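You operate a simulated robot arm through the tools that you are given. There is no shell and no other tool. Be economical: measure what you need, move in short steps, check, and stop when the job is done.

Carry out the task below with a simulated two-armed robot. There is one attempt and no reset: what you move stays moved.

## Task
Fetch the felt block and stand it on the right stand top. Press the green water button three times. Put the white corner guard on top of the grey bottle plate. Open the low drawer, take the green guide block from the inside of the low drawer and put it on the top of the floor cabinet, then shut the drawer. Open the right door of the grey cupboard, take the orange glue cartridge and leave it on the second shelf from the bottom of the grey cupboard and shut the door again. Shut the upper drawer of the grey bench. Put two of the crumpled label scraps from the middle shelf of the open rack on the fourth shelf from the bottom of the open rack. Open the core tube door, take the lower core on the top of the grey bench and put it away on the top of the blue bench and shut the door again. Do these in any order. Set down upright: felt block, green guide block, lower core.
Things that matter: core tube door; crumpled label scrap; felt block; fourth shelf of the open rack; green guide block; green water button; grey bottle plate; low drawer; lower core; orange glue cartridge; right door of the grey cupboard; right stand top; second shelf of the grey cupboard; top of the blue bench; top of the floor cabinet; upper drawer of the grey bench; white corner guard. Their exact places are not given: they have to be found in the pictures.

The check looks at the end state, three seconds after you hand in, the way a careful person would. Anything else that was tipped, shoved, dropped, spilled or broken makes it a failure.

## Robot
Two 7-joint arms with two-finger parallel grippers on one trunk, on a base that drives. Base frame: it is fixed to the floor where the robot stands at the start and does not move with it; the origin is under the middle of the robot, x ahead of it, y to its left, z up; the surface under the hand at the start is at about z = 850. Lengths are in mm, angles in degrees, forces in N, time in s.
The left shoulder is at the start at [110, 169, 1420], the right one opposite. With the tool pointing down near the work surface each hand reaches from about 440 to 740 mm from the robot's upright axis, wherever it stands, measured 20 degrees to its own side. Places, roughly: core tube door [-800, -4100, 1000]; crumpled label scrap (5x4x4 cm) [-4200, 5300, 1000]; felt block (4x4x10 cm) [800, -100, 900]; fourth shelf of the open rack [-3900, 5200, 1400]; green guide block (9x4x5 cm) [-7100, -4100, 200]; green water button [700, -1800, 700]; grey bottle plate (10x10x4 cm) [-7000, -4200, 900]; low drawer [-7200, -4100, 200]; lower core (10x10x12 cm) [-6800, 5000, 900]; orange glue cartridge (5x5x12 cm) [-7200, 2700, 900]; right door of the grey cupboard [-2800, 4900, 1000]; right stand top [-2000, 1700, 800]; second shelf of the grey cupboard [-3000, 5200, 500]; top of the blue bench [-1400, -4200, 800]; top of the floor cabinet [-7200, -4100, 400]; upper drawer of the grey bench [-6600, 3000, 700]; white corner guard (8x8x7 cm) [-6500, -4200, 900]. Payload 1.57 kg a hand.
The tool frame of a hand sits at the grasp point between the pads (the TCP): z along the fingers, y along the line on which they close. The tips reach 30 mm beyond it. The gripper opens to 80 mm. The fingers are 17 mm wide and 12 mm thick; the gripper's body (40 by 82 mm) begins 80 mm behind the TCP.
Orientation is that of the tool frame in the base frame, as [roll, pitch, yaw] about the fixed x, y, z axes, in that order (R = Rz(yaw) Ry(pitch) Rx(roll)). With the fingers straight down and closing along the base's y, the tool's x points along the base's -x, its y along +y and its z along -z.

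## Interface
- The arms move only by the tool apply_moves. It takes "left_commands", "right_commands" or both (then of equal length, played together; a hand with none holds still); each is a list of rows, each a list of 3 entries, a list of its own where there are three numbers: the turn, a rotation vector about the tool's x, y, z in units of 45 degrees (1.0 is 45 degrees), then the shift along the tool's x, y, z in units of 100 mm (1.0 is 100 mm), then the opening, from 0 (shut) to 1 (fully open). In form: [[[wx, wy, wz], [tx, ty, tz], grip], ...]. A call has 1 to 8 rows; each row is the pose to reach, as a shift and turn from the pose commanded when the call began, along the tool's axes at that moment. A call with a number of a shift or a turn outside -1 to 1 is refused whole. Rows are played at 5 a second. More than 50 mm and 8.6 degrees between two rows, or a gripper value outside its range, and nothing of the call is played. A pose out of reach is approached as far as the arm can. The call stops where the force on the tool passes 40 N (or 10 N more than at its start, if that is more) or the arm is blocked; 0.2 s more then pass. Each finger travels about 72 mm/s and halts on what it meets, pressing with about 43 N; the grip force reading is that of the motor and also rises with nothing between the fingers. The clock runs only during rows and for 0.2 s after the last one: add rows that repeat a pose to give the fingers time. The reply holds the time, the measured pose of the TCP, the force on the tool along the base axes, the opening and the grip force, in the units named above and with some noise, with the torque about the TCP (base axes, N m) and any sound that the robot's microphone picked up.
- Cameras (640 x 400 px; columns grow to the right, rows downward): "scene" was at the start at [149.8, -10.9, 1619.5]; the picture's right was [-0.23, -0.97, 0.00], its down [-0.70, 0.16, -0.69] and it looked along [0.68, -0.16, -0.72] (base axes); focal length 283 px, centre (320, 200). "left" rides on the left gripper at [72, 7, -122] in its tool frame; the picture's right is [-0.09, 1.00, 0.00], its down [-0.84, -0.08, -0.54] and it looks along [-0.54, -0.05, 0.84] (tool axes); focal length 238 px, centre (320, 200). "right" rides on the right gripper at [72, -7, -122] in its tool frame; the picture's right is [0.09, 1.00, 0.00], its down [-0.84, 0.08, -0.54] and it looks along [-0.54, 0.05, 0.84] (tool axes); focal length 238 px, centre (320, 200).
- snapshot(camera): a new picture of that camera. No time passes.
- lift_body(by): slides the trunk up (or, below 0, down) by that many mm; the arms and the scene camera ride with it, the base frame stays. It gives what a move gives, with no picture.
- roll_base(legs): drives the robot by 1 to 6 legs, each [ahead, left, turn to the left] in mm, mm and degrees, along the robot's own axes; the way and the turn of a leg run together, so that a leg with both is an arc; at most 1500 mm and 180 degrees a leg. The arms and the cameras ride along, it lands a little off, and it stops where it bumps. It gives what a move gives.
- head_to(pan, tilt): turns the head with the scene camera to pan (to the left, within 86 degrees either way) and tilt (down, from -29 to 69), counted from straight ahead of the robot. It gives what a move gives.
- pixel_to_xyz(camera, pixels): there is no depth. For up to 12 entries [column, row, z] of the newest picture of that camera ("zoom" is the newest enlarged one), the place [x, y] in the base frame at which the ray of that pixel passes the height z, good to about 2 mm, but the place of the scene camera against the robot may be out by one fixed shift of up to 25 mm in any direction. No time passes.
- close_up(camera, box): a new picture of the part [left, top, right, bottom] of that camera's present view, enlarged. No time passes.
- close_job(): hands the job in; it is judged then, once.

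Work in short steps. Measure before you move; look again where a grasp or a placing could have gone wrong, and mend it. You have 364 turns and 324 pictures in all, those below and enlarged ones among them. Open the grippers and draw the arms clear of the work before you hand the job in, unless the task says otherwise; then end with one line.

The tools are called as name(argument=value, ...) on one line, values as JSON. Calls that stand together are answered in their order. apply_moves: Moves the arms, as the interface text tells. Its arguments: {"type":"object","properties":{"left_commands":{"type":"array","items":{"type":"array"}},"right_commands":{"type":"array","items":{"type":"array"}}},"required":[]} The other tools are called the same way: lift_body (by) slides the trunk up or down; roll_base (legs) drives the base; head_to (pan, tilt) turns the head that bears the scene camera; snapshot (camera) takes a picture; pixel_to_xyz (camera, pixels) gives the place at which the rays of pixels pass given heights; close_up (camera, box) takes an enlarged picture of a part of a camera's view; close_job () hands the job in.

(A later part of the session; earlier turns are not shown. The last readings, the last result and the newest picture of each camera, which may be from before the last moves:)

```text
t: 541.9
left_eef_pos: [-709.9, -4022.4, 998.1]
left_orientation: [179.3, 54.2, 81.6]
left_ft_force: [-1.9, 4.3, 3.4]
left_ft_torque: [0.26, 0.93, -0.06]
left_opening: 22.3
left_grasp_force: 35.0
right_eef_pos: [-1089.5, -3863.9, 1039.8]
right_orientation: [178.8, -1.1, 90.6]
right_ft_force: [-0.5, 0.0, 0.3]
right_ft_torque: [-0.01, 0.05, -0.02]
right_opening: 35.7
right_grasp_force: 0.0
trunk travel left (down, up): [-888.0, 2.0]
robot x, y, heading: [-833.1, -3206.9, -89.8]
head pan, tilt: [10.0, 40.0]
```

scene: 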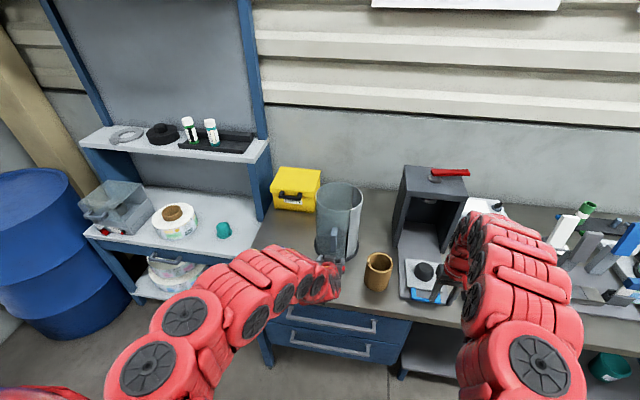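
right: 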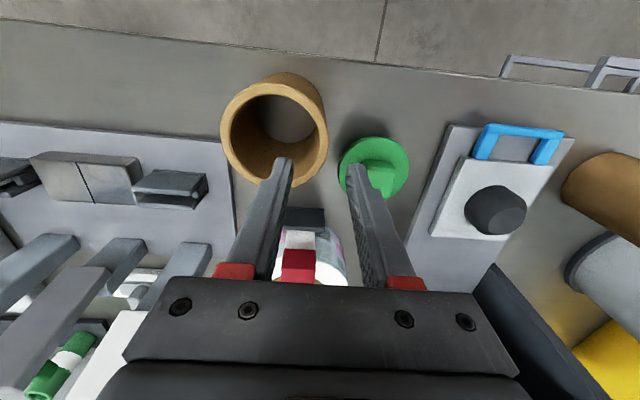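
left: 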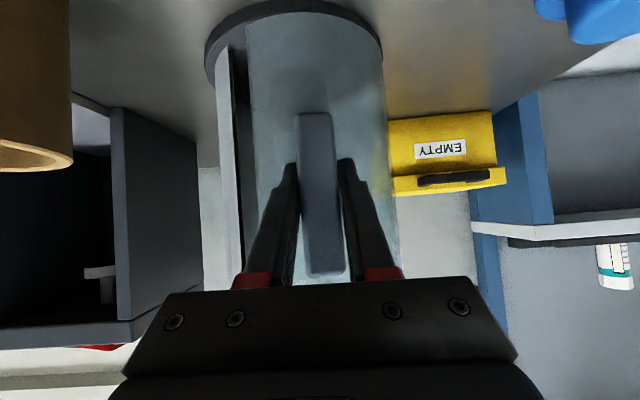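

apply_moves(left_commands=[[[0.07, 0, 0.05], [0.014, 0.1, -0.02], 0], [[0.145, 0, 0.105], [0.028, 0.2, -0.04], 0], [[0.216, 0, 0.155], [0.042, 0.29, -0.06], 0]])

snapshot(camera="scene")

```text
t: 542.7
left_eef_pos: [-679.6, -4018.0, 992.0]
left_orientation: [180.0, 53.6, 69.9]
left_ft_force: [-2.2, 14.6, -23.4]
left_ft_torque: [0.09, 0.79, -0.3]
left_opening: 22.0
left_grasp_force: 35.5
right_eef_pos: [-1088.0, -3867.4, 1038.1]
right_orientation: [178.9, -1.2, 90.6]
right_ft_force: [-0.5, -0.3, -0.5]
right_ft_torque: [-0.03, -0.05, 0.02]
right_opening: 36.2
right_grasp_force: 0.1
trunk travel left (down, up): [-888.0, 2.0]
robot x, y, heading: [-836.1, -3204.8, -89.9]
head pan, tilt: [10.0, 40.0]
```

```text
139 pictures are left
```

scene: 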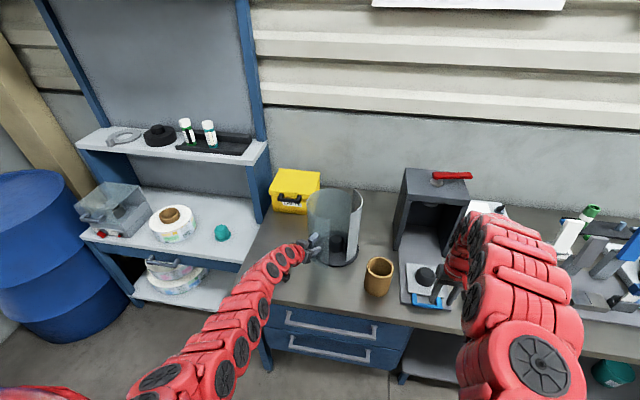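

close_up(camera="scene", box=[280, 165, 410, 305])

```text
2.86 times, centred on (345, 235) of scene
```

zoom: 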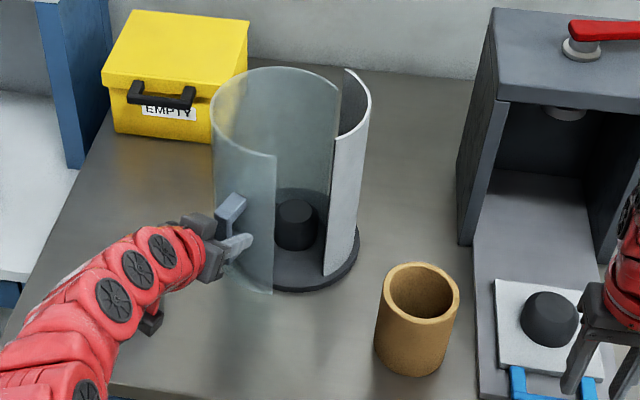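

Door is opening (~33°), nothing inside but the hub. I open it a little further to be sure.

apply_moves(left_commands=[[[0.07, 0, 0.05], [-0.02, 0.1, -0.03], 0], [[0.145, 0, 0.105], [-0.02, 0.2, -0.05], 0], [[0.216, 0, 0.155], [-0.02, 0.3, -0.07], 0]])

close_up(camera="scene", box=[280, 165, 410, 305])

```text
t: 543.5
left_eef_pos: [-645.1, -4023.1, 1004.3]
left_orientation: [179.0, 54.1, 57.6]
left_ft_force: [-3.6, -12.7, -23.8]
left_ft_torque: [0.4, 0.92, -0.33]
left_opening: 22.6
left_grasp_force: 35.6
left hand out of reach, approached as far as the arm can: row 3
right_eef_pos: [-1088.2, -3871.9, 1037.2]
right_orientation: [178.8, -1.4, 90.5]
right_ft_force: [-1.1, 0.7, -0.2]
right_ft_torque: [0.04, 0.02, 0.02]
right_opening: 36.0
right_grasp_force: 0.1
trunk travel left (down, up): [-888.0, 2.0]
robot x, y, heading: [-835.4, -3209.5, -90.0]
head pan, tilt: [10.0, 40.0]
```

```text
2.86 times, centred on (345, 235) of scene
```

zoom: 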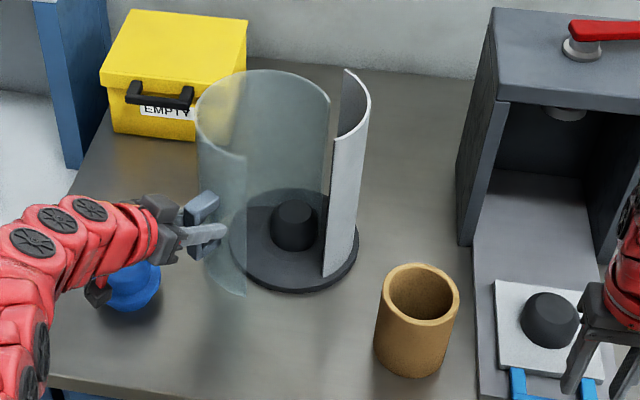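

It swings well. Now I reverse the arc to shut it: first step back.

apply_moves(left_commands=[[[-0.07, 0, -0.05], [-0.01, -0.107, 0.05], 0], [[-0.145, 0, -0.105], [-0.02, -0.215, 0.1], 0], [[-0.216, 0, -0.155], [-0.027, -0.322, 0.15], 0]])

close_up(camera="scene", box=[280, 165, 410, 305])

```text
t: 544.3
left_eef_pos: [-680.6, -4014.7, 1003.0]
left_orientation: [178.9, 54.5, 69.6]
left_ft_force: [-1.3, -23.5, 17.0]
left_ft_torque: [0.47, 0.85, -0.37]
left_opening: 22.5
left_grasp_force: 35.1
right_eef_pos: [-1088.6, -3867.1, 1039.1]
right_orientation: [178.8, -1.1, 90.6]
right_ft_force: [1.1, -0.5, 1.4]
right_ft_torque: [0.0, -0.01, 0.0]
right_opening: 35.9
right_grasp_force: 0.1
trunk travel left (down, up): [-888.0, 2.0]
robot x, y, heading: [-838.4, -3207.7, -90.1]
head pan, tilt: [10.0, 40.0]
```

```text
2.86 times, centred on (345, 235) of scene
```

zoom: 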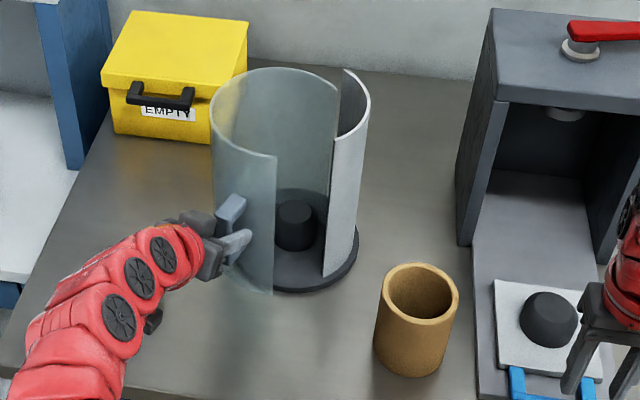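

apply_moves(left_commands=[[[-0.07, 0, -0.05], [-0.02, -0.083, 0.06], 0], [[-0.145, 0, -0.105], [-0.04, -0.167, 0.12], 0], [[-0.216, 0, -0.155], [-0.06, -0.25, 0.17], 0]])

```text
t: 545.1
left_eef_pos: [-711.8, -4015.9, 996.6]
left_orientation: [179.1, 54.5, 81.3]
left_ft_force: [-2.1, 0.9, 25.8]
left_ft_torque: [0.25, 0.53, -0.3]
left_opening: 22.6
left_grasp_force: 35.5
right_eef_pos: [-1090.2, -3863.2, 1040.7]
right_orientation: [178.8, -1.0, 90.7]
right_ft_force: [-0.6, 0.2, 1.4]
right_ft_torque: [-0.05, 0.01, 0.0]
right_opening: 36.0
right_grasp_force: 0.0
trunk travel left (down, up): [-888.0, 2.0]
robot x, y, heading: [-834.7, -3209.2, -90.2]
head pan, tilt: [10.0, 40.0]
```

apply_moves(left_commands=[[[-0.05, 0, -0.035], [-0.05, -0.09, 0.045], 0], [[-0.1, 0, -0.07], [-0.1, -0.18, 0.09], 0], [[-0.157, 0, -0.11], [-0.14, -0.27, 0.14], 0], [[-0.157, 0, -0.11], [-0.18, -0.345, 0.184], 0]])

close_up(camera="scene", box=[280, 165, 410, 305])

snapshot(camera="left")

```text
t: 546.1
left_eef_pos: [-752.0, -4036.0, 996.6]
left_orientation: [178.9, 54.2, 89.7]
left_ft_force: [-12.8, 23.6, -12.3]
left_ft_torque: [-0.23, 0.91, -0.28]
left_opening: 21.8
left_grasp_force: 35.1
right_eef_pos: [-1089.7, -3865.2, 1039.9]
right_orientation: [178.7, -1.1, 90.5]
right_ft_force: [-0.4, -0.1, 0.0]
right_ft_torque: [0.0, 0.0, -0.03]
right_opening: 36.0
right_grasp_force: 0.1
trunk travel left (down, up): [-888.0, 2.0]
robot x, y, heading: [-834.7, -3207.4, -89.9]
head pan, tilt: [10.0, 40.0]
```

```text
2.86 times, centred on (345, 235) of scene
```

zoom: 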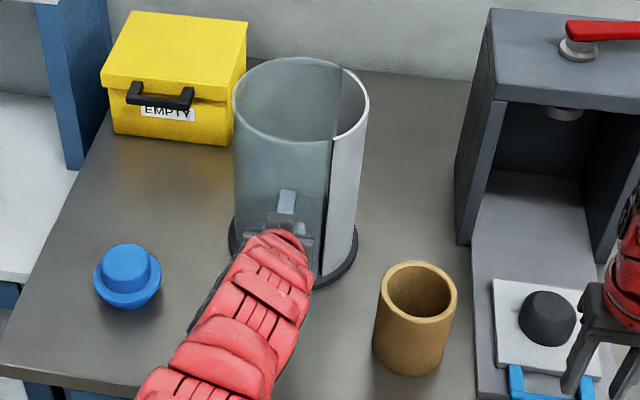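

```text
134 pictures are left
```

left: 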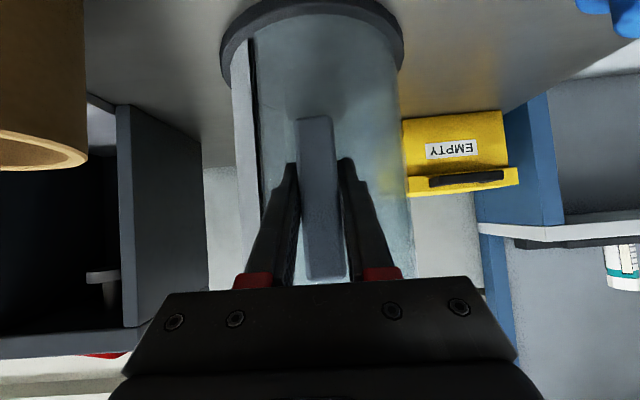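

Seam looks as before: shut. I open the fingers and retreat straight back.

apply_moves(left_commands=[[[0, 0, 0], [0, 0, 0], 0.4], [[0, 0, 0], [0, 0, 0], 0.8], [[0, 0, 0], [0, 0, 0], 0.8], [[0, 0, 0], [0.2, 0, -0.28], 0.8], [[0, 0, 0], [0.4, 0, -0.56], 0.8], [[0, 0, 0], [0.55, 0, -0.77], 0.8]])

snapshot(camera="left")

roll_base(legs=[[-250, 0, 0]])

snapshot(camera="scene")

```text
t: 547.5
left_eef_pos: [-750.5, -3942.8, 998.5]
left_orientation: [179.1, 54.5, 90.0]
left_ft_force: [0.1, 0.2, 0.6]
left_ft_torque: [-0.01, 0.01, -0.02]
left_opening: 63.8
left_grasp_force: 0.1
right_eef_pos: [-1088.7, -3866.5, 1039.4]
right_orientation: [178.8, -1.1, 90.4]
right_ft_force: [0.1, -0.4, 0.6]
right_ft_torque: [-0.05, 0.0, 0.01]
right_opening: 36.0
right_grasp_force: 0.0
trunk travel left (down, up): [-888.0, 2.0]
robot x, y, heading: [-834.3, -3205.1, -90.0]
head pan, tilt: [10.0, 40.0]
```

```text
133 pictures are left
```

left: 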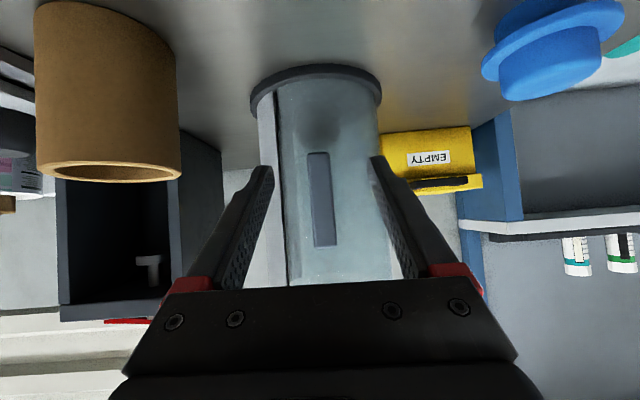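

```text
t: 549.3
left_eef_pos: [-751.4, -3699.1, 998.4]
left_orientation: [178.9, 54.4, 89.9]
left_ft_force: [-1.0, 0.3, -0.5]
left_ft_torque: [0.03, -0.01, 0.03]
left_opening: 64.2
left_grasp_force: 0.0
right_eef_pos: [-1089.9, -3622.4, 1038.4]
right_orientation: [178.6, -1.4, 90.7]
right_ft_force: [0.6, 0.6, -0.4]
right_ft_torque: [-0.02, -0.01, -0.01]
right_opening: 36.2
right_grasp_force: 0.0
trunk travel left (down, up): [-888.0, 2.0]
robot x, y, heading: [-840.3, -2960.0, -89.8]
head pan, tilt: [10.0, 40.0]
```

```text
132 pictures are left
```

scene: 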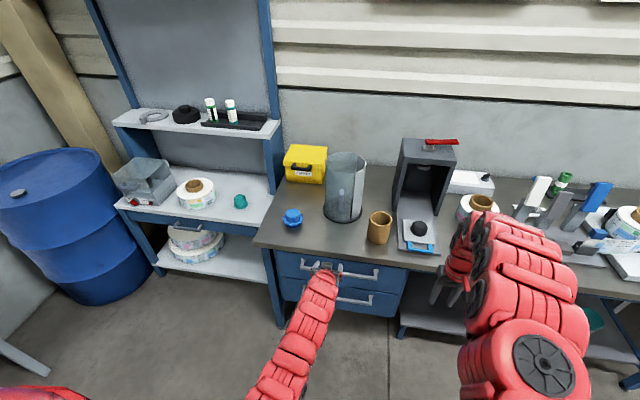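

Tube shut. I fold the left hand and turn toward -x to travel to the last area.

apply_moves(left_commands=[[[0, 0.17, 0], [0.17, 0.1, 0], 1], [[0, 0.34, 0], [0.34, 0.2, 0], 1], [[0, 0.51, 0], [0.51, 0.3, 0], 1], [[0, 0.68, 0], [0.68, 0.4, 0], 1], [[0, 0.85, 0], [0.85, 0.5, 0], 1], [[0, 1.0, 0], [1.0, 0.6, 0], 1]])

apply_moves(left_commands=[[[0, 0.1, 0], [0.2, 0.2, 0.1], 1], [[0, 0.2, 0], [0.4, 0.4, 0.3], 1], [[0, 0.2, 0], [0.6, 0.5, 0.5], 1], [[0, 0.2, 0], [0.6, 0.5, 0.5], 1]])

roll_base(legs=[[-150, 0, 0], [0, 0, -90]])

head_to(pan=0, tilt=20)

snapshot(camera="scene")

```text
t: 550.7
left_eef_pos: [-689.7, -3636.4, 920.0]
left_orientation: [179.4, 9.5, 90.8]
left_ft_force: [0.2, -0.4, -0.1]
left_ft_torque: [0.0, -0.02, 0.01]
left_opening: 80.0
left_grasp_force: 0.2
right_eef_pos: [-1089.3, -3617.5, 1040.9]
right_orientation: [178.7, -1.2, 90.6]
right_ft_force: [-0.2, -0.1, -0.2]
right_ft_torque: [0.02, 0.01, 0.03]
right_opening: 36.0
right_grasp_force: 0.0
trunk travel left (down, up): [-888.0, 2.0]
robot x, y, heading: [-839.1, -2963.7, -90.1]
head pan, tilt: [10.0, 40.0]
```

```text
t: 551.7
left_eef_pos: [-641.2, -3585.4, 862.5]
left_orientation: [179.4, 0.5, 90.9]
left_ft_force: [0.2, -0.5, 1.0]
left_ft_torque: [-0.02, -0.01, -0.03]
left_opening: 79.8
left_grasp_force: 0.0
right_eef_pos: [-1089.4, -3615.7, 1041.4]
right_orientation: [178.8, -1.2, 90.6]
right_ft_force: [0.4, 0.7, -0.1]
right_ft_torque: [0.0, 0.02, -0.02]
right_opening: 35.6
right_grasp_force: 0.1
trunk travel left (down, up): [-888.0, 2.0]
robot x, y, heading: [-839.5, -2962.5, -90.0]
head pan, tilt: [10.0, 40.0]
```

```text
t: 556.9
left_eef_pos: [-1462.4, -3008.1, 862.3]
left_orientation: [179.5, 0.6, 0.6]
left_ft_force: [-0.2, 0.2, 0.2]
left_ft_torque: [0.03, 0.02, 0.03]
left_opening: 80.0
left_grasp_force: 0.0
right_eef_pos: [-1493.1, -2560.6, 1041.9]
right_orientation: [178.8, -1.0, 0.6]
right_ft_force: [0.1, 0.4, -0.5]
right_ft_torque: [-0.01, -0.03, 0.0]
right_opening: 36.0
right_grasp_force: 0.0
trunk travel left (down, up): [-888.0, 2.0]
robot x, y, heading: [-837.0, -2809.1, 179.9]
head pan, tilt: [10.0, 40.0]
```

```text
t: 557.7
left_eef_pos: [-1458.1, -3009.9, 865.2]
left_orientation: [179.5, 0.9, 0.8]
left_ft_force: [0.4, -0.5, 0.1]
left_ft_torque: [-0.02, 0.02, 0.0]
left_opening: 79.7
left_grasp_force: 0.0
right_eef_pos: [-1488.7, -2560.4, 1044.3]
right_orientation: [178.7, -0.8, 0.6]
right_ft_force: [0.4, 0.4, -0.5]
right_ft_torque: [-0.02, -0.01, 0.0]
right_opening: 35.8
right_grasp_force: 0.0
trunk travel left (down, up): [-888.0, 2.0]
robot x, y, heading: [-834.7, -2810.8, 180.1]
head pan, tilt: [0.0, 20.0]
```

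```text
131 pictures are left
```

scene: 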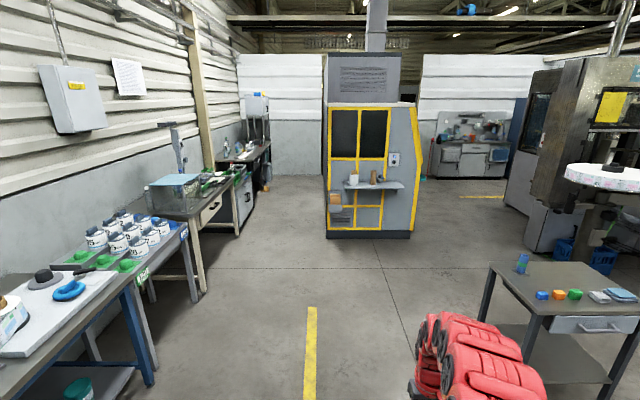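

pixel_to_xyz(camera="scene", pixels=[[327, 237, 0], [410, 237, 0], [238, 236, 0], [205, 290, 0], [265, 190, 0], [485, 320, 0]])

close_up(camera="scene", box=[140, 80, 340, 240])

```text
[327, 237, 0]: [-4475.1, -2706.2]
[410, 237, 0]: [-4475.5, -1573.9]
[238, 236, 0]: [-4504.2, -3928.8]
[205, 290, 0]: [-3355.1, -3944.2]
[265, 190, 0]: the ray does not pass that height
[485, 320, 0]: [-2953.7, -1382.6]
```

```text
2.50 times, centred on (240, 160) of scene
```

zoom: 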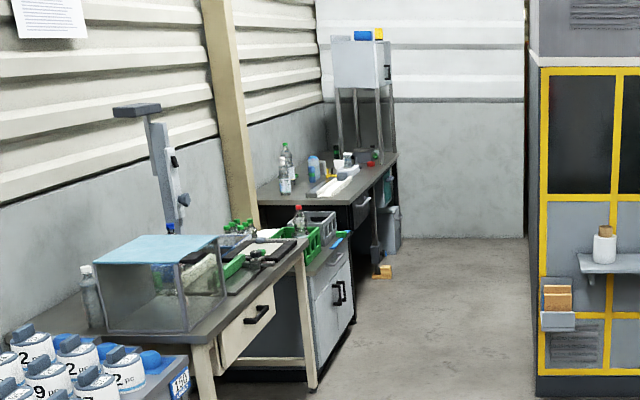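

The aisle between benches (y≲-3930) and yellow machine (y≳-2706) is ~1.2 m. I drive along y≈-3270.

roll_base(legs=[[0, 440, 0], [1400, 0, 0], [1400, 0, 0], [1400, 0, 0]])

head_to(pan=20, tilt=25)

snapshot(camera="scene")

```text
t: 580.0
left_eef_pos: [-5635.8, -3413.7, 864.4]
left_orientation: [179.5, 0.9, 0.0]
left_ft_force: [0.1, 0.9, 0.6]
left_ft_torque: [0.0, 0.0, -0.01]
left_opening: 80.3
left_grasp_force: 0.0
right_eef_pos: [-5660.1, -2965.4, 1043.8]
right_orientation: [178.7, -0.8, -0.2]
right_ft_force: [0.1, -0.4, 0.8]
right_ft_torque: [-0.02, 0.0, 0.01]
right_opening: 36.0
right_grasp_force: 0.0
trunk travel left (down, up): [-888.0, 2.0]
robot x, y, heading: [-5014.8, -3227.6, 179.3]
head pan, tilt: [0.0, 20.0]
```

```text
t: 580.8
left_eef_pos: [-5635.8, -3415.6, 864.1]
left_orientation: [179.4, 1.0, 0.0]
left_ft_force: [-0.4, 0.1, -0.5]
left_ft_torque: [0.01, -0.03, 0.01]
left_opening: 80.0
left_grasp_force: 0.0
right_eef_pos: [-5659.5, -2964.9, 1044.3]
right_orientation: [178.7, -0.8, -0.2]
right_ft_force: [0.5, -0.1, 0.0]
right_ft_torque: [-0.02, -0.01, -0.03]
right_opening: 36.0
right_grasp_force: 0.0
trunk travel left (down, up): [-888.0, 2.0]
robot x, y, heading: [-5017.4, -3228.0, 179.2]
head pan, tilt: [20.0, 25.0]
```

```text
129 pictures are left
```

scene: 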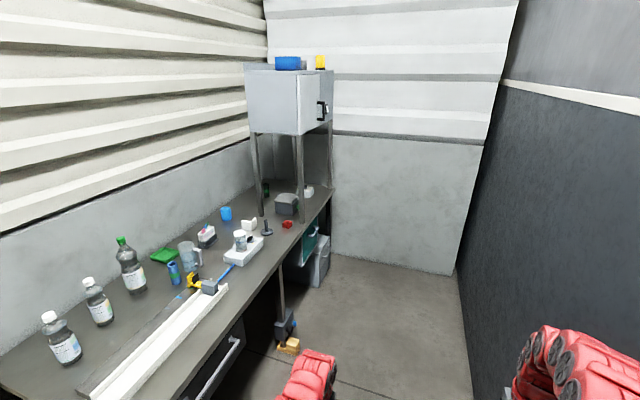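

pixel_to_xyz(camera="scene", pixels=[[210, 365, 850], [290, 240, 850], [330, 190, 850], [455, 275, 0], [335, 255, 0], [230, 290, 860], [241, 250, 860], [286, 225, 870]])

close_up(camera="scene", box=[140, 150, 360, 360])

```text
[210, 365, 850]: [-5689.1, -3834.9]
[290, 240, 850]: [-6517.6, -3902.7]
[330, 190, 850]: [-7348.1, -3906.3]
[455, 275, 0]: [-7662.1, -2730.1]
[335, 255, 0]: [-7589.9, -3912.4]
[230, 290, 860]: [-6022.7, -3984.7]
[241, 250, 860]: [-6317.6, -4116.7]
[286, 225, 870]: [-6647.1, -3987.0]
```

```text
1.90 times, centred on (250, 255) of scene
```

zoom: 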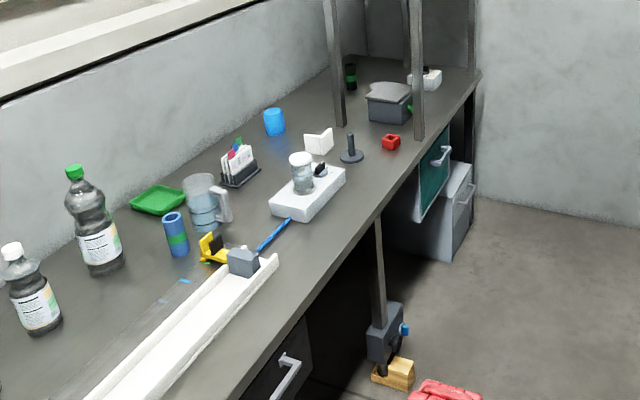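

The white corner guard is the L-shaped piece at zoom (318,140), ≈(-6500,-4150). I raise the hands, advance to x≈-6500 and turn to face the bench.

apply_moves(left_commands=[[[0, 0, 0], [0, 0, -0.4], 1], [[0, 0, 0], [0, 0, -0.8], 1], [[0, 0, 0], [0, 0, -1.0], 1]])

apply_moves(left_commands=[[[0, 0, 0], [0, 0, -0.4], 1], [[0, 0, 0], [0, 0, -0.8], 1], [[0, 0, 0], [0, 0, -1.0], 1]])

roll_base(legs=[[1400, 0, 0], [0, 0, 90]])

head_to(pan=0, tilt=45)

snapshot(camera="scene")

```text
t: 581.6
left_eef_pos: [-5633.1, -3414.2, 966.5]
left_orientation: [179.5, 0.9, -0.1]
left_ft_force: [-0.8, 0.4, -0.1]
left_ft_torque: [0.02, 0.02, -0.02]
left_opening: 80.0
left_grasp_force: 0.0
right_eef_pos: [-5660.0, -2965.5, 1043.1]
right_orientation: [178.7, -0.8, -0.3]
right_ft_force: [0.2, -0.6, -0.3]
right_ft_torque: [0.0, -0.01, 0.0]
right_opening: 36.1
right_grasp_force: 0.1
trunk travel left (down, up): [-888.0, 2.0]
robot x, y, heading: [-5009.8, -3224.8, 179.5]
head pan, tilt: [20.0, 25.0]
```

```text
t: 582.4
left_eef_pos: [-5629.9, -3413.9, 1062.9]
left_orientation: [179.5, 0.9, 0.0]
left_ft_force: [0.2, 0.5, 0.4]
left_ft_torque: [-0.03, -0.02, 0.0]
left_opening: 80.2
left_grasp_force: 0.0
right_eef_pos: [-5660.5, -2966.9, 1045.0]
right_orientation: [178.9, -0.8, -0.2]
right_ft_force: [0.6, -0.3, -0.3]
right_ft_torque: [0.01, -0.03, 0.01]
right_opening: 35.9
right_grasp_force: 0.1
trunk travel left (down, up): [-888.0, 2.0]
robot x, y, heading: [-5012.3, -3227.3, 179.4]
head pan, tilt: [20.0, 25.0]
```

```text
t: 593.3
left_eef_pos: [-6238.2, -3824.9, 1066.0]
left_orientation: [179.4, 1.1, 89.9]
left_ft_force: [-0.7, 0.6, -0.8]
left_ft_torque: [-0.02, 0.03, 0.0]
left_opening: 80.1
left_grasp_force: 0.1
right_eef_pos: [-6687.0, -3852.7, 1046.2]
right_orientation: [178.5, -0.7, 89.6]
right_ft_force: [-7.7, 20.2, -1.3]
right_ft_torque: [-2.22, -0.94, -0.44]
right_opening: 36.4
right_grasp_force: 0.0
trunk travel left (down, up): [-888.0, 2.0]
robot x, y, heading: [-6419.4, -3209.7, -90.5]
head pan, tilt: [20.0, 25.0]
```

```text
t: 594.1
left_eef_pos: [-6237.1, -3825.6, 1065.8]
left_orientation: [179.4, 1.0, 89.9]
left_ft_force: [-0.4, -0.5, -0.2]
left_ft_torque: [-0.01, -0.04, 0.01]
left_opening: 80.1
left_grasp_force: 0.0
right_eef_pos: [-6686.2, -3851.9, 1044.6]
right_orientation: [178.6, -0.9, 89.5]
right_ft_force: [-4.5, 14.3, 1.8]
right_ft_torque: [-1.74, -0.55, -0.27]
right_opening: 36.0
right_grasp_force: 0.0
trunk travel left (down, up): [-888.0, 2.0]
robot x, y, heading: [-6423.1, -3206.7, -90.9]
head pan, tilt: [0.0, 45.0]
```

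```text
127 pictures are left
```

scene: 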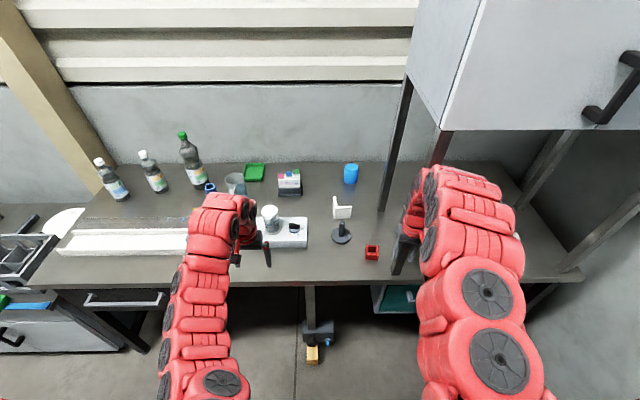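

The right hand is lightly touching a cabinet post (≈14 N). I back off 70 mm right away and look.

roll_base(legs=[[-70, 0, 0]])

snapshot(camera="right")

head_to(pan=-30, tilt=40)

snapshot(camera="scene")

```text
t: 595.1
left_eef_pos: [-6236.0, -3762.9, 1061.6]
left_orientation: [179.5, 0.7, 90.0]
left_ft_force: [-0.5, 0.2, 0.0]
left_ft_torque: [0.02, -0.01, 0.0]
left_opening: 80.1
left_grasp_force: 0.1
right_eef_pos: [-6684.4, -3790.8, 1041.1]
right_orientation: [178.7, -1.1, 89.7]
right_ft_force: [-0.1, 0.3, -0.1]
right_ft_torque: [0.01, -0.01, 0.01]
right_opening: 36.2
right_grasp_force: 0.1
trunk travel left (down, up): [-888.0, 2.0]
robot x, y, heading: [-6421.9, -3141.9, -90.9]
head pan, tilt: [0.0, 45.0]
```

```text
126 pictures are left
```

right: 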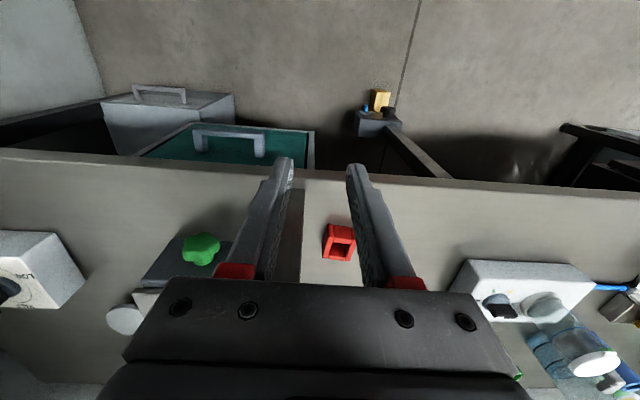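

```text
t: 596.1
left_eef_pos: [-6236.5, -3759.0, 1064.7]
left_orientation: [179.5, 0.8, 90.0]
left_ft_force: [1.1, 0.6, -0.3]
left_ft_torque: [0.0, -0.01, 0.02]
left_opening: 80.2
left_grasp_force: 0.1
right_eef_pos: [-6683.8, -3786.4, 1042.4]
right_orientation: [178.7, -1.0, 89.7]
right_ft_force: [-0.2, 0.1, 0.0]
right_ft_torque: [0.01, 0.0, 0.02]
right_opening: 36.1
right_grasp_force: 0.1
trunk travel left (down, up): [-888.0, 2.0]
robot x, y, heading: [-6423.5, -3140.8, -90.8]
head pan, tilt: [-30.0, 40.0]
```

```text
125 pictures are left
```

scene: 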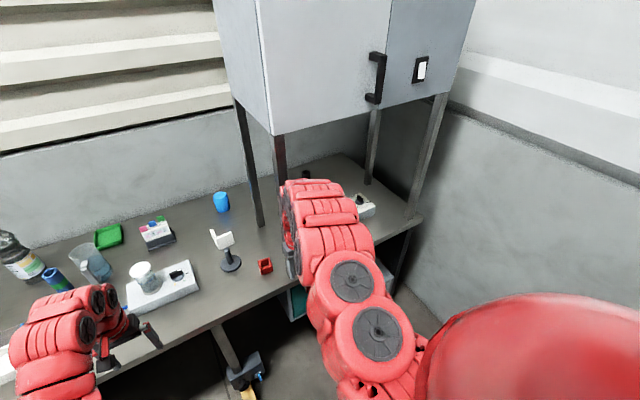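

close_up(camera="scene", box=[110, 180, 310, 300])

close_up(camera="right", box=[0, 60, 460, 340])

```text
3.20 times, centred on (210, 240) of scene
```

zoom: 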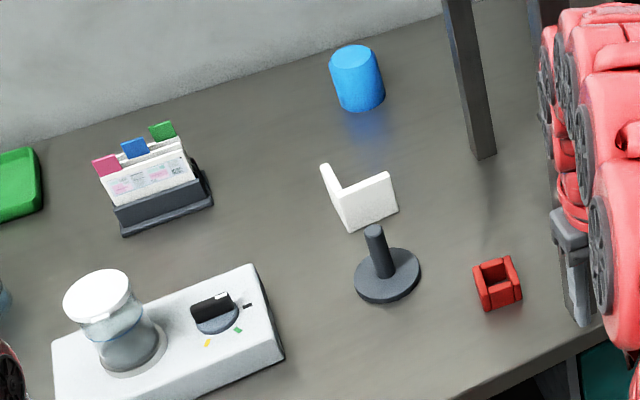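

```text
1.39 times, centred on (230, 200) of right
```

zoom: 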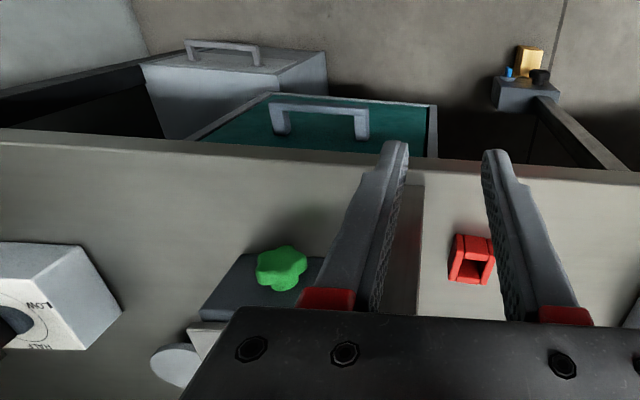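

pixel_to_xyz(camera="zoom", pixels=[[100, 100, 850]])

pixel_to_xyz(camera="scene", pixels=[[219, 252, 850], [211, 231, 920], [221, 240, 920], [232, 234, 920], [231, 265, 850], [227, 252, 930], [265, 273, 850]])

```text
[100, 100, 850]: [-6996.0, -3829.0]
```

```text
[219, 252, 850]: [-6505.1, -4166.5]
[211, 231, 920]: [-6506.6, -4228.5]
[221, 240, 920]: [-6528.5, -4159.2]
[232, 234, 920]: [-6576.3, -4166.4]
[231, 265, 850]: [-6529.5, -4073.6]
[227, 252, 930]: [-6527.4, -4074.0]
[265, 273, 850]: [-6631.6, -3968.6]
```

Guard corner ≈(-6508,-4168), one plate running along -y at x≈-6508. I use the right hand for it: bring both hands nearer the centre line, left raised high.

apply_moves(left_commands=[[[0, 0, 0], [0, -0.3, -0.3], 1], [[0, 0, 0], [0, -0.6, -0.6], 1], [[0, 0, 0], [0, -0.9, -0.9], 1], [[0, 0, 0], [-0.2, -1.0, -1.0], 1]], right_commands=[[[0, 0, 0], [0, 0.25, 0], 0.5], [[0, 0, 0], [0, 0.5, 0], 0.5], [[0, 0, 0], [0, 0.75, 0], 0.5], [[0, 0, 0], [0, 1.0, 0], 0.5]])

apply_moves(right_commands=[[[0, 0, 0], [0, 0.25, 0], 0.5], [[0, 0, 0], [0, 0.4, 0], 0.5], [[0, 0, 0], [0, 0.6, 0], 0.5]])

head_to(pan=0, tilt=50)

snapshot(camera="scene")

```text
t: 597.1
left_eef_pos: [-6335.3, -3786.4, 1155.8]
left_orientation: [179.5, 0.9, 89.9]
left_ft_force: [-0.8, -0.1, -0.5]
left_ft_torque: [-0.02, 0.0, -0.01]
left_opening: 80.0
left_grasp_force: 0.1
left hand out of reach, approached as far as the arm can: row 2, 3, 4
right_eef_pos: [-6584.2, -3786.8, 1045.1]
right_orientation: [178.7, -0.9, 89.8]
right_ft_force: [0.2, -0.3, -0.3]
right_ft_torque: [0.01, 0.04, 0.01]
right_opening: 40.4
right_grasp_force: 0.0
trunk travel left (down, up): [-888.0, 2.0]
robot x, y, heading: [-6422.9, -3139.6, -90.9]
head pan, tilt: [-30.0, 40.0]
```

```text
t: 597.9
left_eef_pos: [-6335.9, -3786.1, 1155.0]
left_orientation: [179.5, 0.9, 89.8]
left_ft_force: [-0.5, 0.8, 1.1]
left_ft_torque: [0.0, 0.03, 0.03]
left_opening: 80.1
left_grasp_force: 0.0
right_eef_pos: [-6523.8, -3788.1, 1047.0]
right_orientation: [178.6, -0.9, 89.7]
right_ft_force: [-0.2, -0.2, -0.8]
right_ft_torque: [-0.01, -0.04, -0.01]
right_opening: 39.8
right_grasp_force: 0.0
trunk travel left (down, up): [-888.0, 2.0]
robot x, y, heading: [-6423.1, -3139.2, -91.0]
head pan, tilt: [-30.0, 40.0]
```

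```text
t: 598.8
left_eef_pos: [-6335.8, -3787.4, 1154.8]
left_orientation: [179.5, 0.9, 89.9]
left_ft_force: [0.3, -0.6, -1.2]
left_ft_torque: [0.01, 0.02, 0.0]
left_opening: 80.1
left_grasp_force: 0.1
right_eef_pos: [-6523.9, -3786.4, 1046.6]
right_orientation: [178.6, -0.8, 89.7]
right_ft_force: [0.6, 0.5, -1.0]
right_ft_torque: [-0.02, 0.01, -0.02]
right_opening: 39.7
right_grasp_force: 0.1
trunk travel left (down, up): [-888.0, 2.0]
robot x, y, heading: [-6423.0, -3142.7, -91.0]
head pan, tilt: [0.0, 50.0]
```

```text
122 pictures are left
```

scene: 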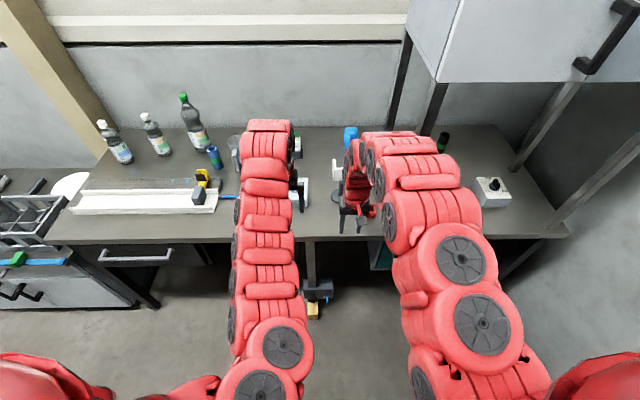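

roll_base(legs=[[270, 0, 1]])

snapshot(camera="right")

snapshot(camera="scene")

```text
t: 600.7
left_eef_pos: [-6326.8, -4052.8, 1155.7]
left_orientation: [179.5, 1.0, 90.6]
left_ft_force: [0.5, 0.2, -0.1]
left_ft_torque: [-0.03, 0.0, -0.01]
left_opening: 80.1
left_grasp_force: 0.1
right_eef_pos: [-6516.3, -4056.2, 1046.6]
right_orientation: [178.8, -0.9, 90.6]
right_ft_force: [0.0, -0.5, -0.4]
right_ft_torque: [-0.02, 0.04, 0.02]
right_opening: 39.7
right_grasp_force: 0.1
trunk travel left (down, up): [-888.0, 2.0]
robot x, y, heading: [-6423.9, -3408.4, -89.8]
head pan, tilt: [0.0, 50.0]
```

```text
121 pictures are left
```

right: 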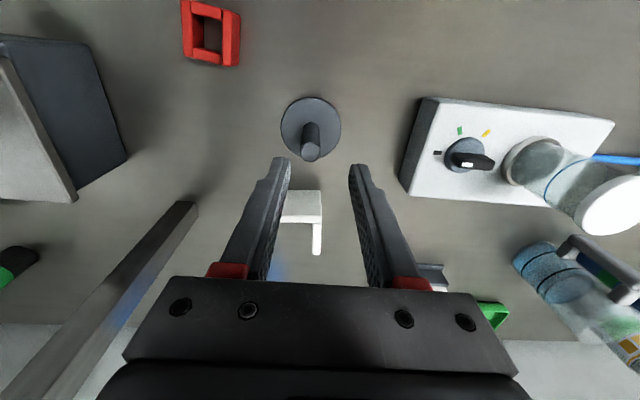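

```text
120 pictures are left
```

scene: 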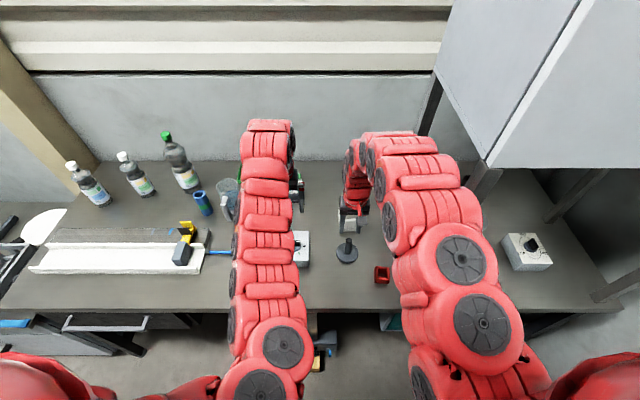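

pixel_to_xyz(camera="right", pixels=[[321, 222, 920], [283, 222, 920], [317, 254, 920], [317, 240, 920], [321, 192, 850], [281, 192, 850], [310, 155, 930], [310, 100, 855]])

close_up(camera="right", box=[240, 160, 380, 280])

```text
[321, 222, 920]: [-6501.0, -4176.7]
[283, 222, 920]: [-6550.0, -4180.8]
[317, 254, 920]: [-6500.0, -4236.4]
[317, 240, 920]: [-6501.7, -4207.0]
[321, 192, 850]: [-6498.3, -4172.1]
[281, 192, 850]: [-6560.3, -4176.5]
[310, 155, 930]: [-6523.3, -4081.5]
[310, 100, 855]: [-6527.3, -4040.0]
```

```text
3.33 times, centred on (310, 220) of right
```

zoom: 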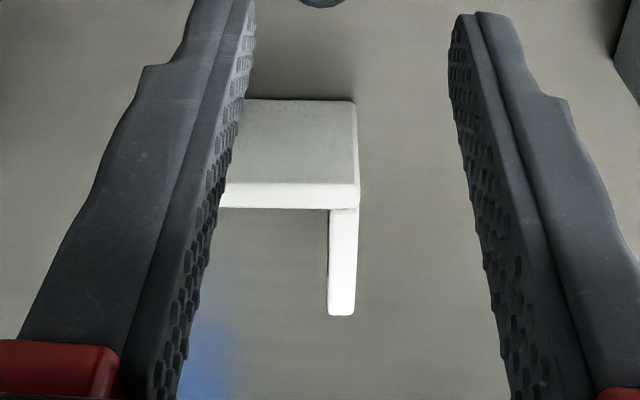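

Side plate x∈(-6509,-6499), y from -4177 to -4236. Advance 150, shift +12, then descend.

apply_moves(right_commands=[[[0, 0, 0], [0, 0.12, 0], 0.5], [[0, 0, 0], [0, 0.12, 0], 0.5]])

roll_base(legs=[[148, 0, 0]])

snapshot(camera="right")

```text
t: 601.3
left_eef_pos: [-6327.1, -4053.5, 1155.1]
left_orientation: [179.5, 0.9, 90.6]
left_ft_force: [0.4, 0.5, -0.1]
left_ft_torque: [0.01, -0.02, -0.01]
left_opening: 79.9
left_grasp_force: 0.1
right_eef_pos: [-6505.0, -4058.7, 1046.8]
right_orientation: [178.8, -0.9, 90.6]
right_ft_force: [-0.2, -0.1, 0.1]
right_ft_torque: [0.02, 0.04, 0.01]
right_opening: 40.0
right_grasp_force: 0.0
trunk travel left (down, up): [-888.0, 2.0]
robot x, y, heading: [-6426.3, -3409.1, -90.1]
head pan, tilt: [0.0, 50.0]
```

```text
t: 602.7
left_eef_pos: [-6327.2, -4200.0, 1156.3]
left_orientation: [179.5, 1.0, 90.7]
left_ft_force: [0.1, 0.1, 1.1]
left_ft_torque: [-0.06, 0.01, -0.03]
left_opening: 80.1
left_grasp_force: 0.1
right_eef_pos: [-6505.0, -4204.0, 1047.7]
right_orientation: [178.6, -0.8, 90.7]
right_ft_force: [-0.5, 0.3, 0.3]
right_ft_torque: [-0.03, -0.01, 0.04]
right_opening: 39.6
right_grasp_force: 0.0
trunk travel left (down, up): [-888.0, 2.0]
robot x, y, heading: [-6424.5, -3558.5, -90.2]
head pan, tilt: [0.0, 50.0]
```

```text
118 pictures are left
```

right: 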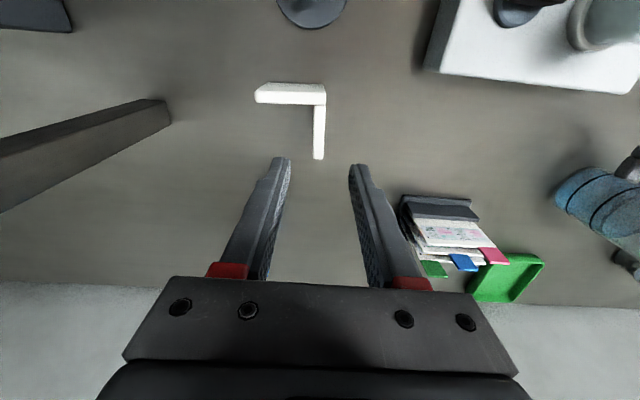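

pixel_to_xyz(camera="right", pixels=[[325, 100, 920], [313, 108, 920], [325, 108, 920], [319, 158, 920], [255, 100, 920]])

apply_moves(right_commands=[[[0, 0, 0], [0, 0, 0.4], 0.5], [[0, 0, 0], [0, 0, 0.8], 0.5], [[0, 0, 0], [0, 0, 1.0], 0.5]])

snapshot(camera="right")

```text
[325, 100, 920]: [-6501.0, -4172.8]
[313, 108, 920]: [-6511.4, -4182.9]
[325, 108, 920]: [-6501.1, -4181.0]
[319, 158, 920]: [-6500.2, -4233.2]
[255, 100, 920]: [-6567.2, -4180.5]
```

```text
t: 603.5
left_eef_pos: [-6328.6, -4203.2, 1154.4]
left_orientation: [179.5, 0.8, 90.7]
left_ft_force: [0.5, 0.1, 0.3]
left_ft_torque: [0.02, 0.04, 0.01]
left_opening: 79.8
left_grasp_force: 0.1
right_eef_pos: [-6501.6, -4205.2, 946.9]
right_orientation: [178.6, -1.0, 90.6]
right_ft_force: [0.4, -0.7, -0.4]
right_ft_torque: [0.0, 0.04, -0.02]
right_opening: 40.1
right_grasp_force: 0.2
trunk travel left (down, up): [-888.0, 2.0]
robot x, y, heading: [-6421.8, -3560.1, -90.0]
head pan, tilt: [0.0, 50.0]
```

```text
117 pictures are left
```

right: 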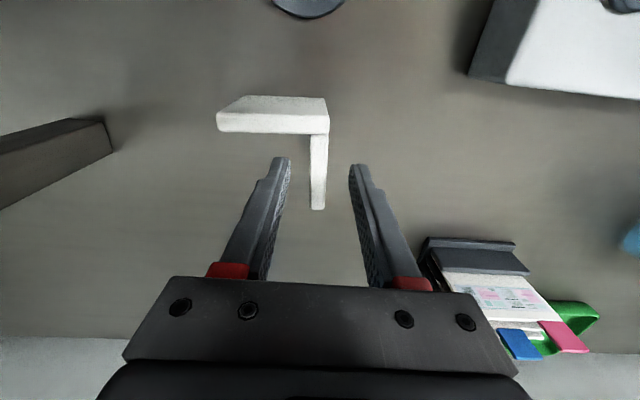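

Aligned. Descend 45 and close.

apply_moves(right_commands=[[[0, 0, 0], [0, 0, 0.25], 0.5], [[0, 0, 0], [0, 0, 0.45], 0.5], [[0, 0, 0], [0, 0, 0.45], 0.2], [[0, 0, 0], [0, 0, 0.45], 0], [[0, 0, 0], [0, 0, 0.45], 0]])

apply_moves(right_commands=[[[0, 0, 0], [0, 0, -0.4], 0], [[0, 0, 0], [0, 0, -0.8], 0], [[0, 0, 0], [0, 0, -1.0], 0]])

snapshot(camera="right")

```text
t: 604.7
left_eef_pos: [-6328.7, -4202.4, 1155.9]
left_orientation: [179.4, 0.9, 90.6]
left_ft_force: [-0.3, -0.2, -0.4]
left_ft_torque: [0.04, 0.0, 0.0]
left_opening: 79.8
left_grasp_force: 0.0
right_eef_pos: [-6502.9, -4201.1, 903.7]
right_orientation: [178.7, -0.8, 90.7]
right_ft_force: [-2.2, -2.1, 7.4]
right_ft_torque: [0.15, 0.61, 0.12]
right_opening: 11.5
right_grasp_force: 29.0
trunk travel left (down, up): [-888.0, 2.0]
robot x, y, heading: [-6419.7, -3560.0, -90.2]
head pan, tilt: [0.0, 50.0]
```

```text
t: 605.5
left_eef_pos: [-6327.3, -4203.7, 1156.1]
left_orientation: [179.5, 0.9, 90.7]
left_ft_force: [-0.4, -0.1, 0.1]
left_ft_torque: [0.01, 0.01, -0.03]
left_opening: 80.0
left_grasp_force: 0.2
right_eef_pos: [-6505.3, -4203.5, 1000.3]
right_orientation: [178.6, -1.0, 90.6]
right_ft_force: [-0.7, 0.2, -1.6]
right_ft_torque: [-0.03, 0.0, 0.0]
right_opening: 11.5
right_grasp_force: 28.8
trunk travel left (down, up): [-888.0, 2.0]
robot x, y, heading: [-6422.6, -3556.8, -90.0]
head pan, tilt: [0.0, 50.0]
```

```text
116 pictures are left
```

right: 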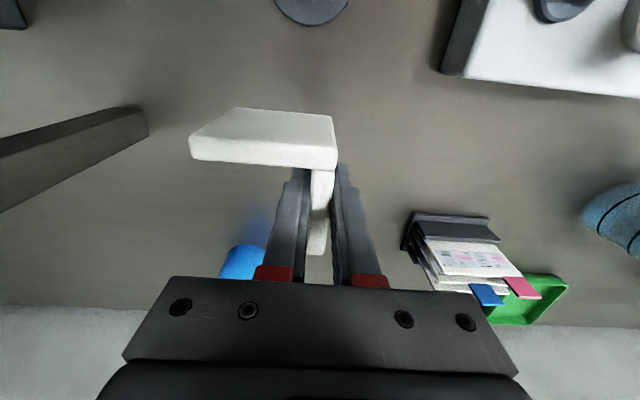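

Guard held. Raise 70 more (to clear the spindle), then back out.

apply_moves(right_commands=[[[0, 0, 0], [0, 0, -0.35], 0], [[0, 0, 0], [0, 0, -0.6], 0]])

roll_base(legs=[[-340, 0, 0]])

head_to(pan=-45, tilt=40)

snapshot(camera="scene")

```text
t: 606.1
left_eef_pos: [-6326.7, -4201.6, 1155.2]
left_orientation: [179.5, 0.9, 90.7]
left_ft_force: [0.1, -0.2, -0.8]
left_ft_torque: [0.0, 0.0, 0.01]
left_opening: 80.0
left_grasp_force: 0.1
right_eef_pos: [-6505.1, -4203.6, 1059.9]
right_orientation: [178.8, -1.0, 90.6]
right_ft_force: [0.1, 0.4, -1.0]
right_ft_torque: [-0.02, 0.0, 0.01]
right_opening: 11.6
right_grasp_force: 29.2
trunk travel left (down, up): [-888.0, 2.0]
robot x, y, heading: [-6428.9, -3555.8, -89.8]
head pan, tilt: [0.0, 50.0]
```

```text
t: 608.3
left_eef_pos: [-6328.8, -3864.6, 1154.0]
left_orientation: [179.5, 0.8, 90.5]
left_ft_force: [-0.3, -0.3, 0.9]
left_ft_torque: [0.0, 0.0, 0.01]
left_opening: 80.1
left_grasp_force: 0.0
right_eef_pos: [-6506.8, -3867.8, 1059.6]
right_orientation: [178.7, -1.1, 90.3]
right_ft_force: [0.2, 0.6, -0.1]
right_ft_torque: [-0.02, -0.03, 0.02]
right_opening: 11.6
right_grasp_force: 29.2
trunk travel left (down, up): [-888.0, 2.0]
robot x, y, heading: [-6423.0, -3218.7, -90.0]
head pan, tilt: [0.0, 50.0]
```

```text
t: 609.4
left_eef_pos: [-6329.5, -3863.9, 1155.4]
left_orientation: [179.5, 0.9, 90.5]
left_ft_force: [0.4, 0.4, -0.7]
left_ft_torque: [0.01, -0.03, -0.01]
left_opening: 80.1
left_grasp_force: 0.2
right_eef_pos: [-6507.3, -3866.3, 1061.1]
right_orientation: [178.7, -0.9, 90.2]
right_ft_force: [1.2, 0.1, -0.7]
right_ft_torque: [0.0, 0.0, -0.01]
right_opening: 11.5
right_grasp_force: 29.2
trunk travel left (down, up): [-888.0, 2.0]
robot x, y, heading: [-6420.8, -3217.6, -90.4]
head pan, tilt: [-45.0, 40.0]
```

```text
115 pictures are left
```

scene: 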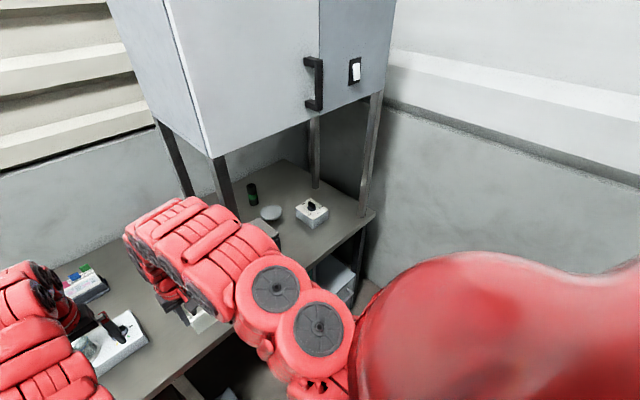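

I move right along the bench to x≈-7000 (staying off the posts) and look under the cabinet.

roll_base(legs=[[-130, 0, 0], [0, -560, 0]])

head_to(pan=0, tilt=35)

snapshot(camera="scene")

snapshot(camera="right")

```text
t: 613.5
left_eef_pos: [-6891.2, -3731.4, 1156.0]
left_orientation: [179.5, 0.9, 90.2]
left_ft_force: [-0.4, -0.2, 0.5]
left_ft_torque: [0.02, 0.01, -0.03]
left_opening: 79.8
left_grasp_force: 0.0
right_eef_pos: [-7067.5, -3731.4, 1059.9]
right_orientation: [178.9, -1.0, 90.2]
right_ft_force: [-0.1, 0.9, -1.8]
right_ft_torque: [0.03, -0.01, -0.02]
right_opening: 11.5
right_grasp_force: 28.9
trunk travel left (down, up): [-888.0, 2.0]
robot x, y, heading: [-6977.9, -3084.7, -90.5]
head pan, tilt: [-45.0, 40.0]
```

```text
t: 614.6
left_eef_pos: [-6889.7, -3729.4, 1155.2]
left_orientation: [179.5, 1.0, 90.3]
left_ft_force: [-0.5, 0.4, -0.4]
left_ft_torque: [-0.02, -0.01, -0.02]
left_opening: 79.9
left_grasp_force: 0.2
right_eef_pos: [-7067.1, -3732.1, 1061.1]
right_orientation: [178.7, -1.1, 90.2]
right_ft_force: [0.3, 0.1, -1.5]
right_ft_torque: [0.0, 0.01, -0.03]
right_opening: 11.5
right_grasp_force: 29.2
trunk travel left (down, up): [-888.0, 2.0]
robot x, y, heading: [-6979.7, -3084.6, -90.4]
head pan, tilt: [0.0, 35.0]
```

```text
114 pictures are left
```

scene: 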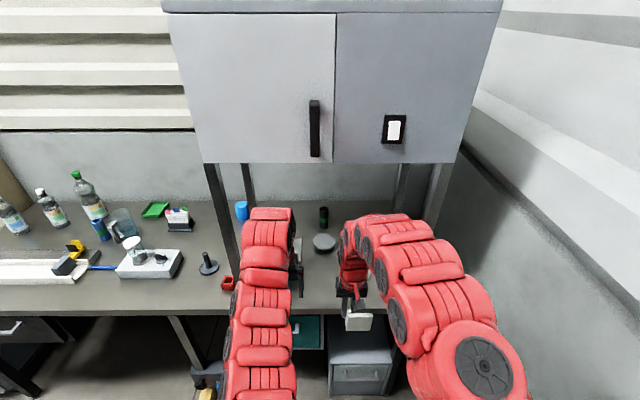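

```text
113 pictures are left
```

right: 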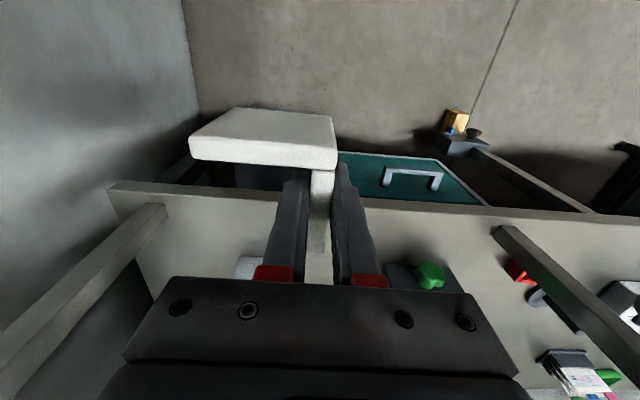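

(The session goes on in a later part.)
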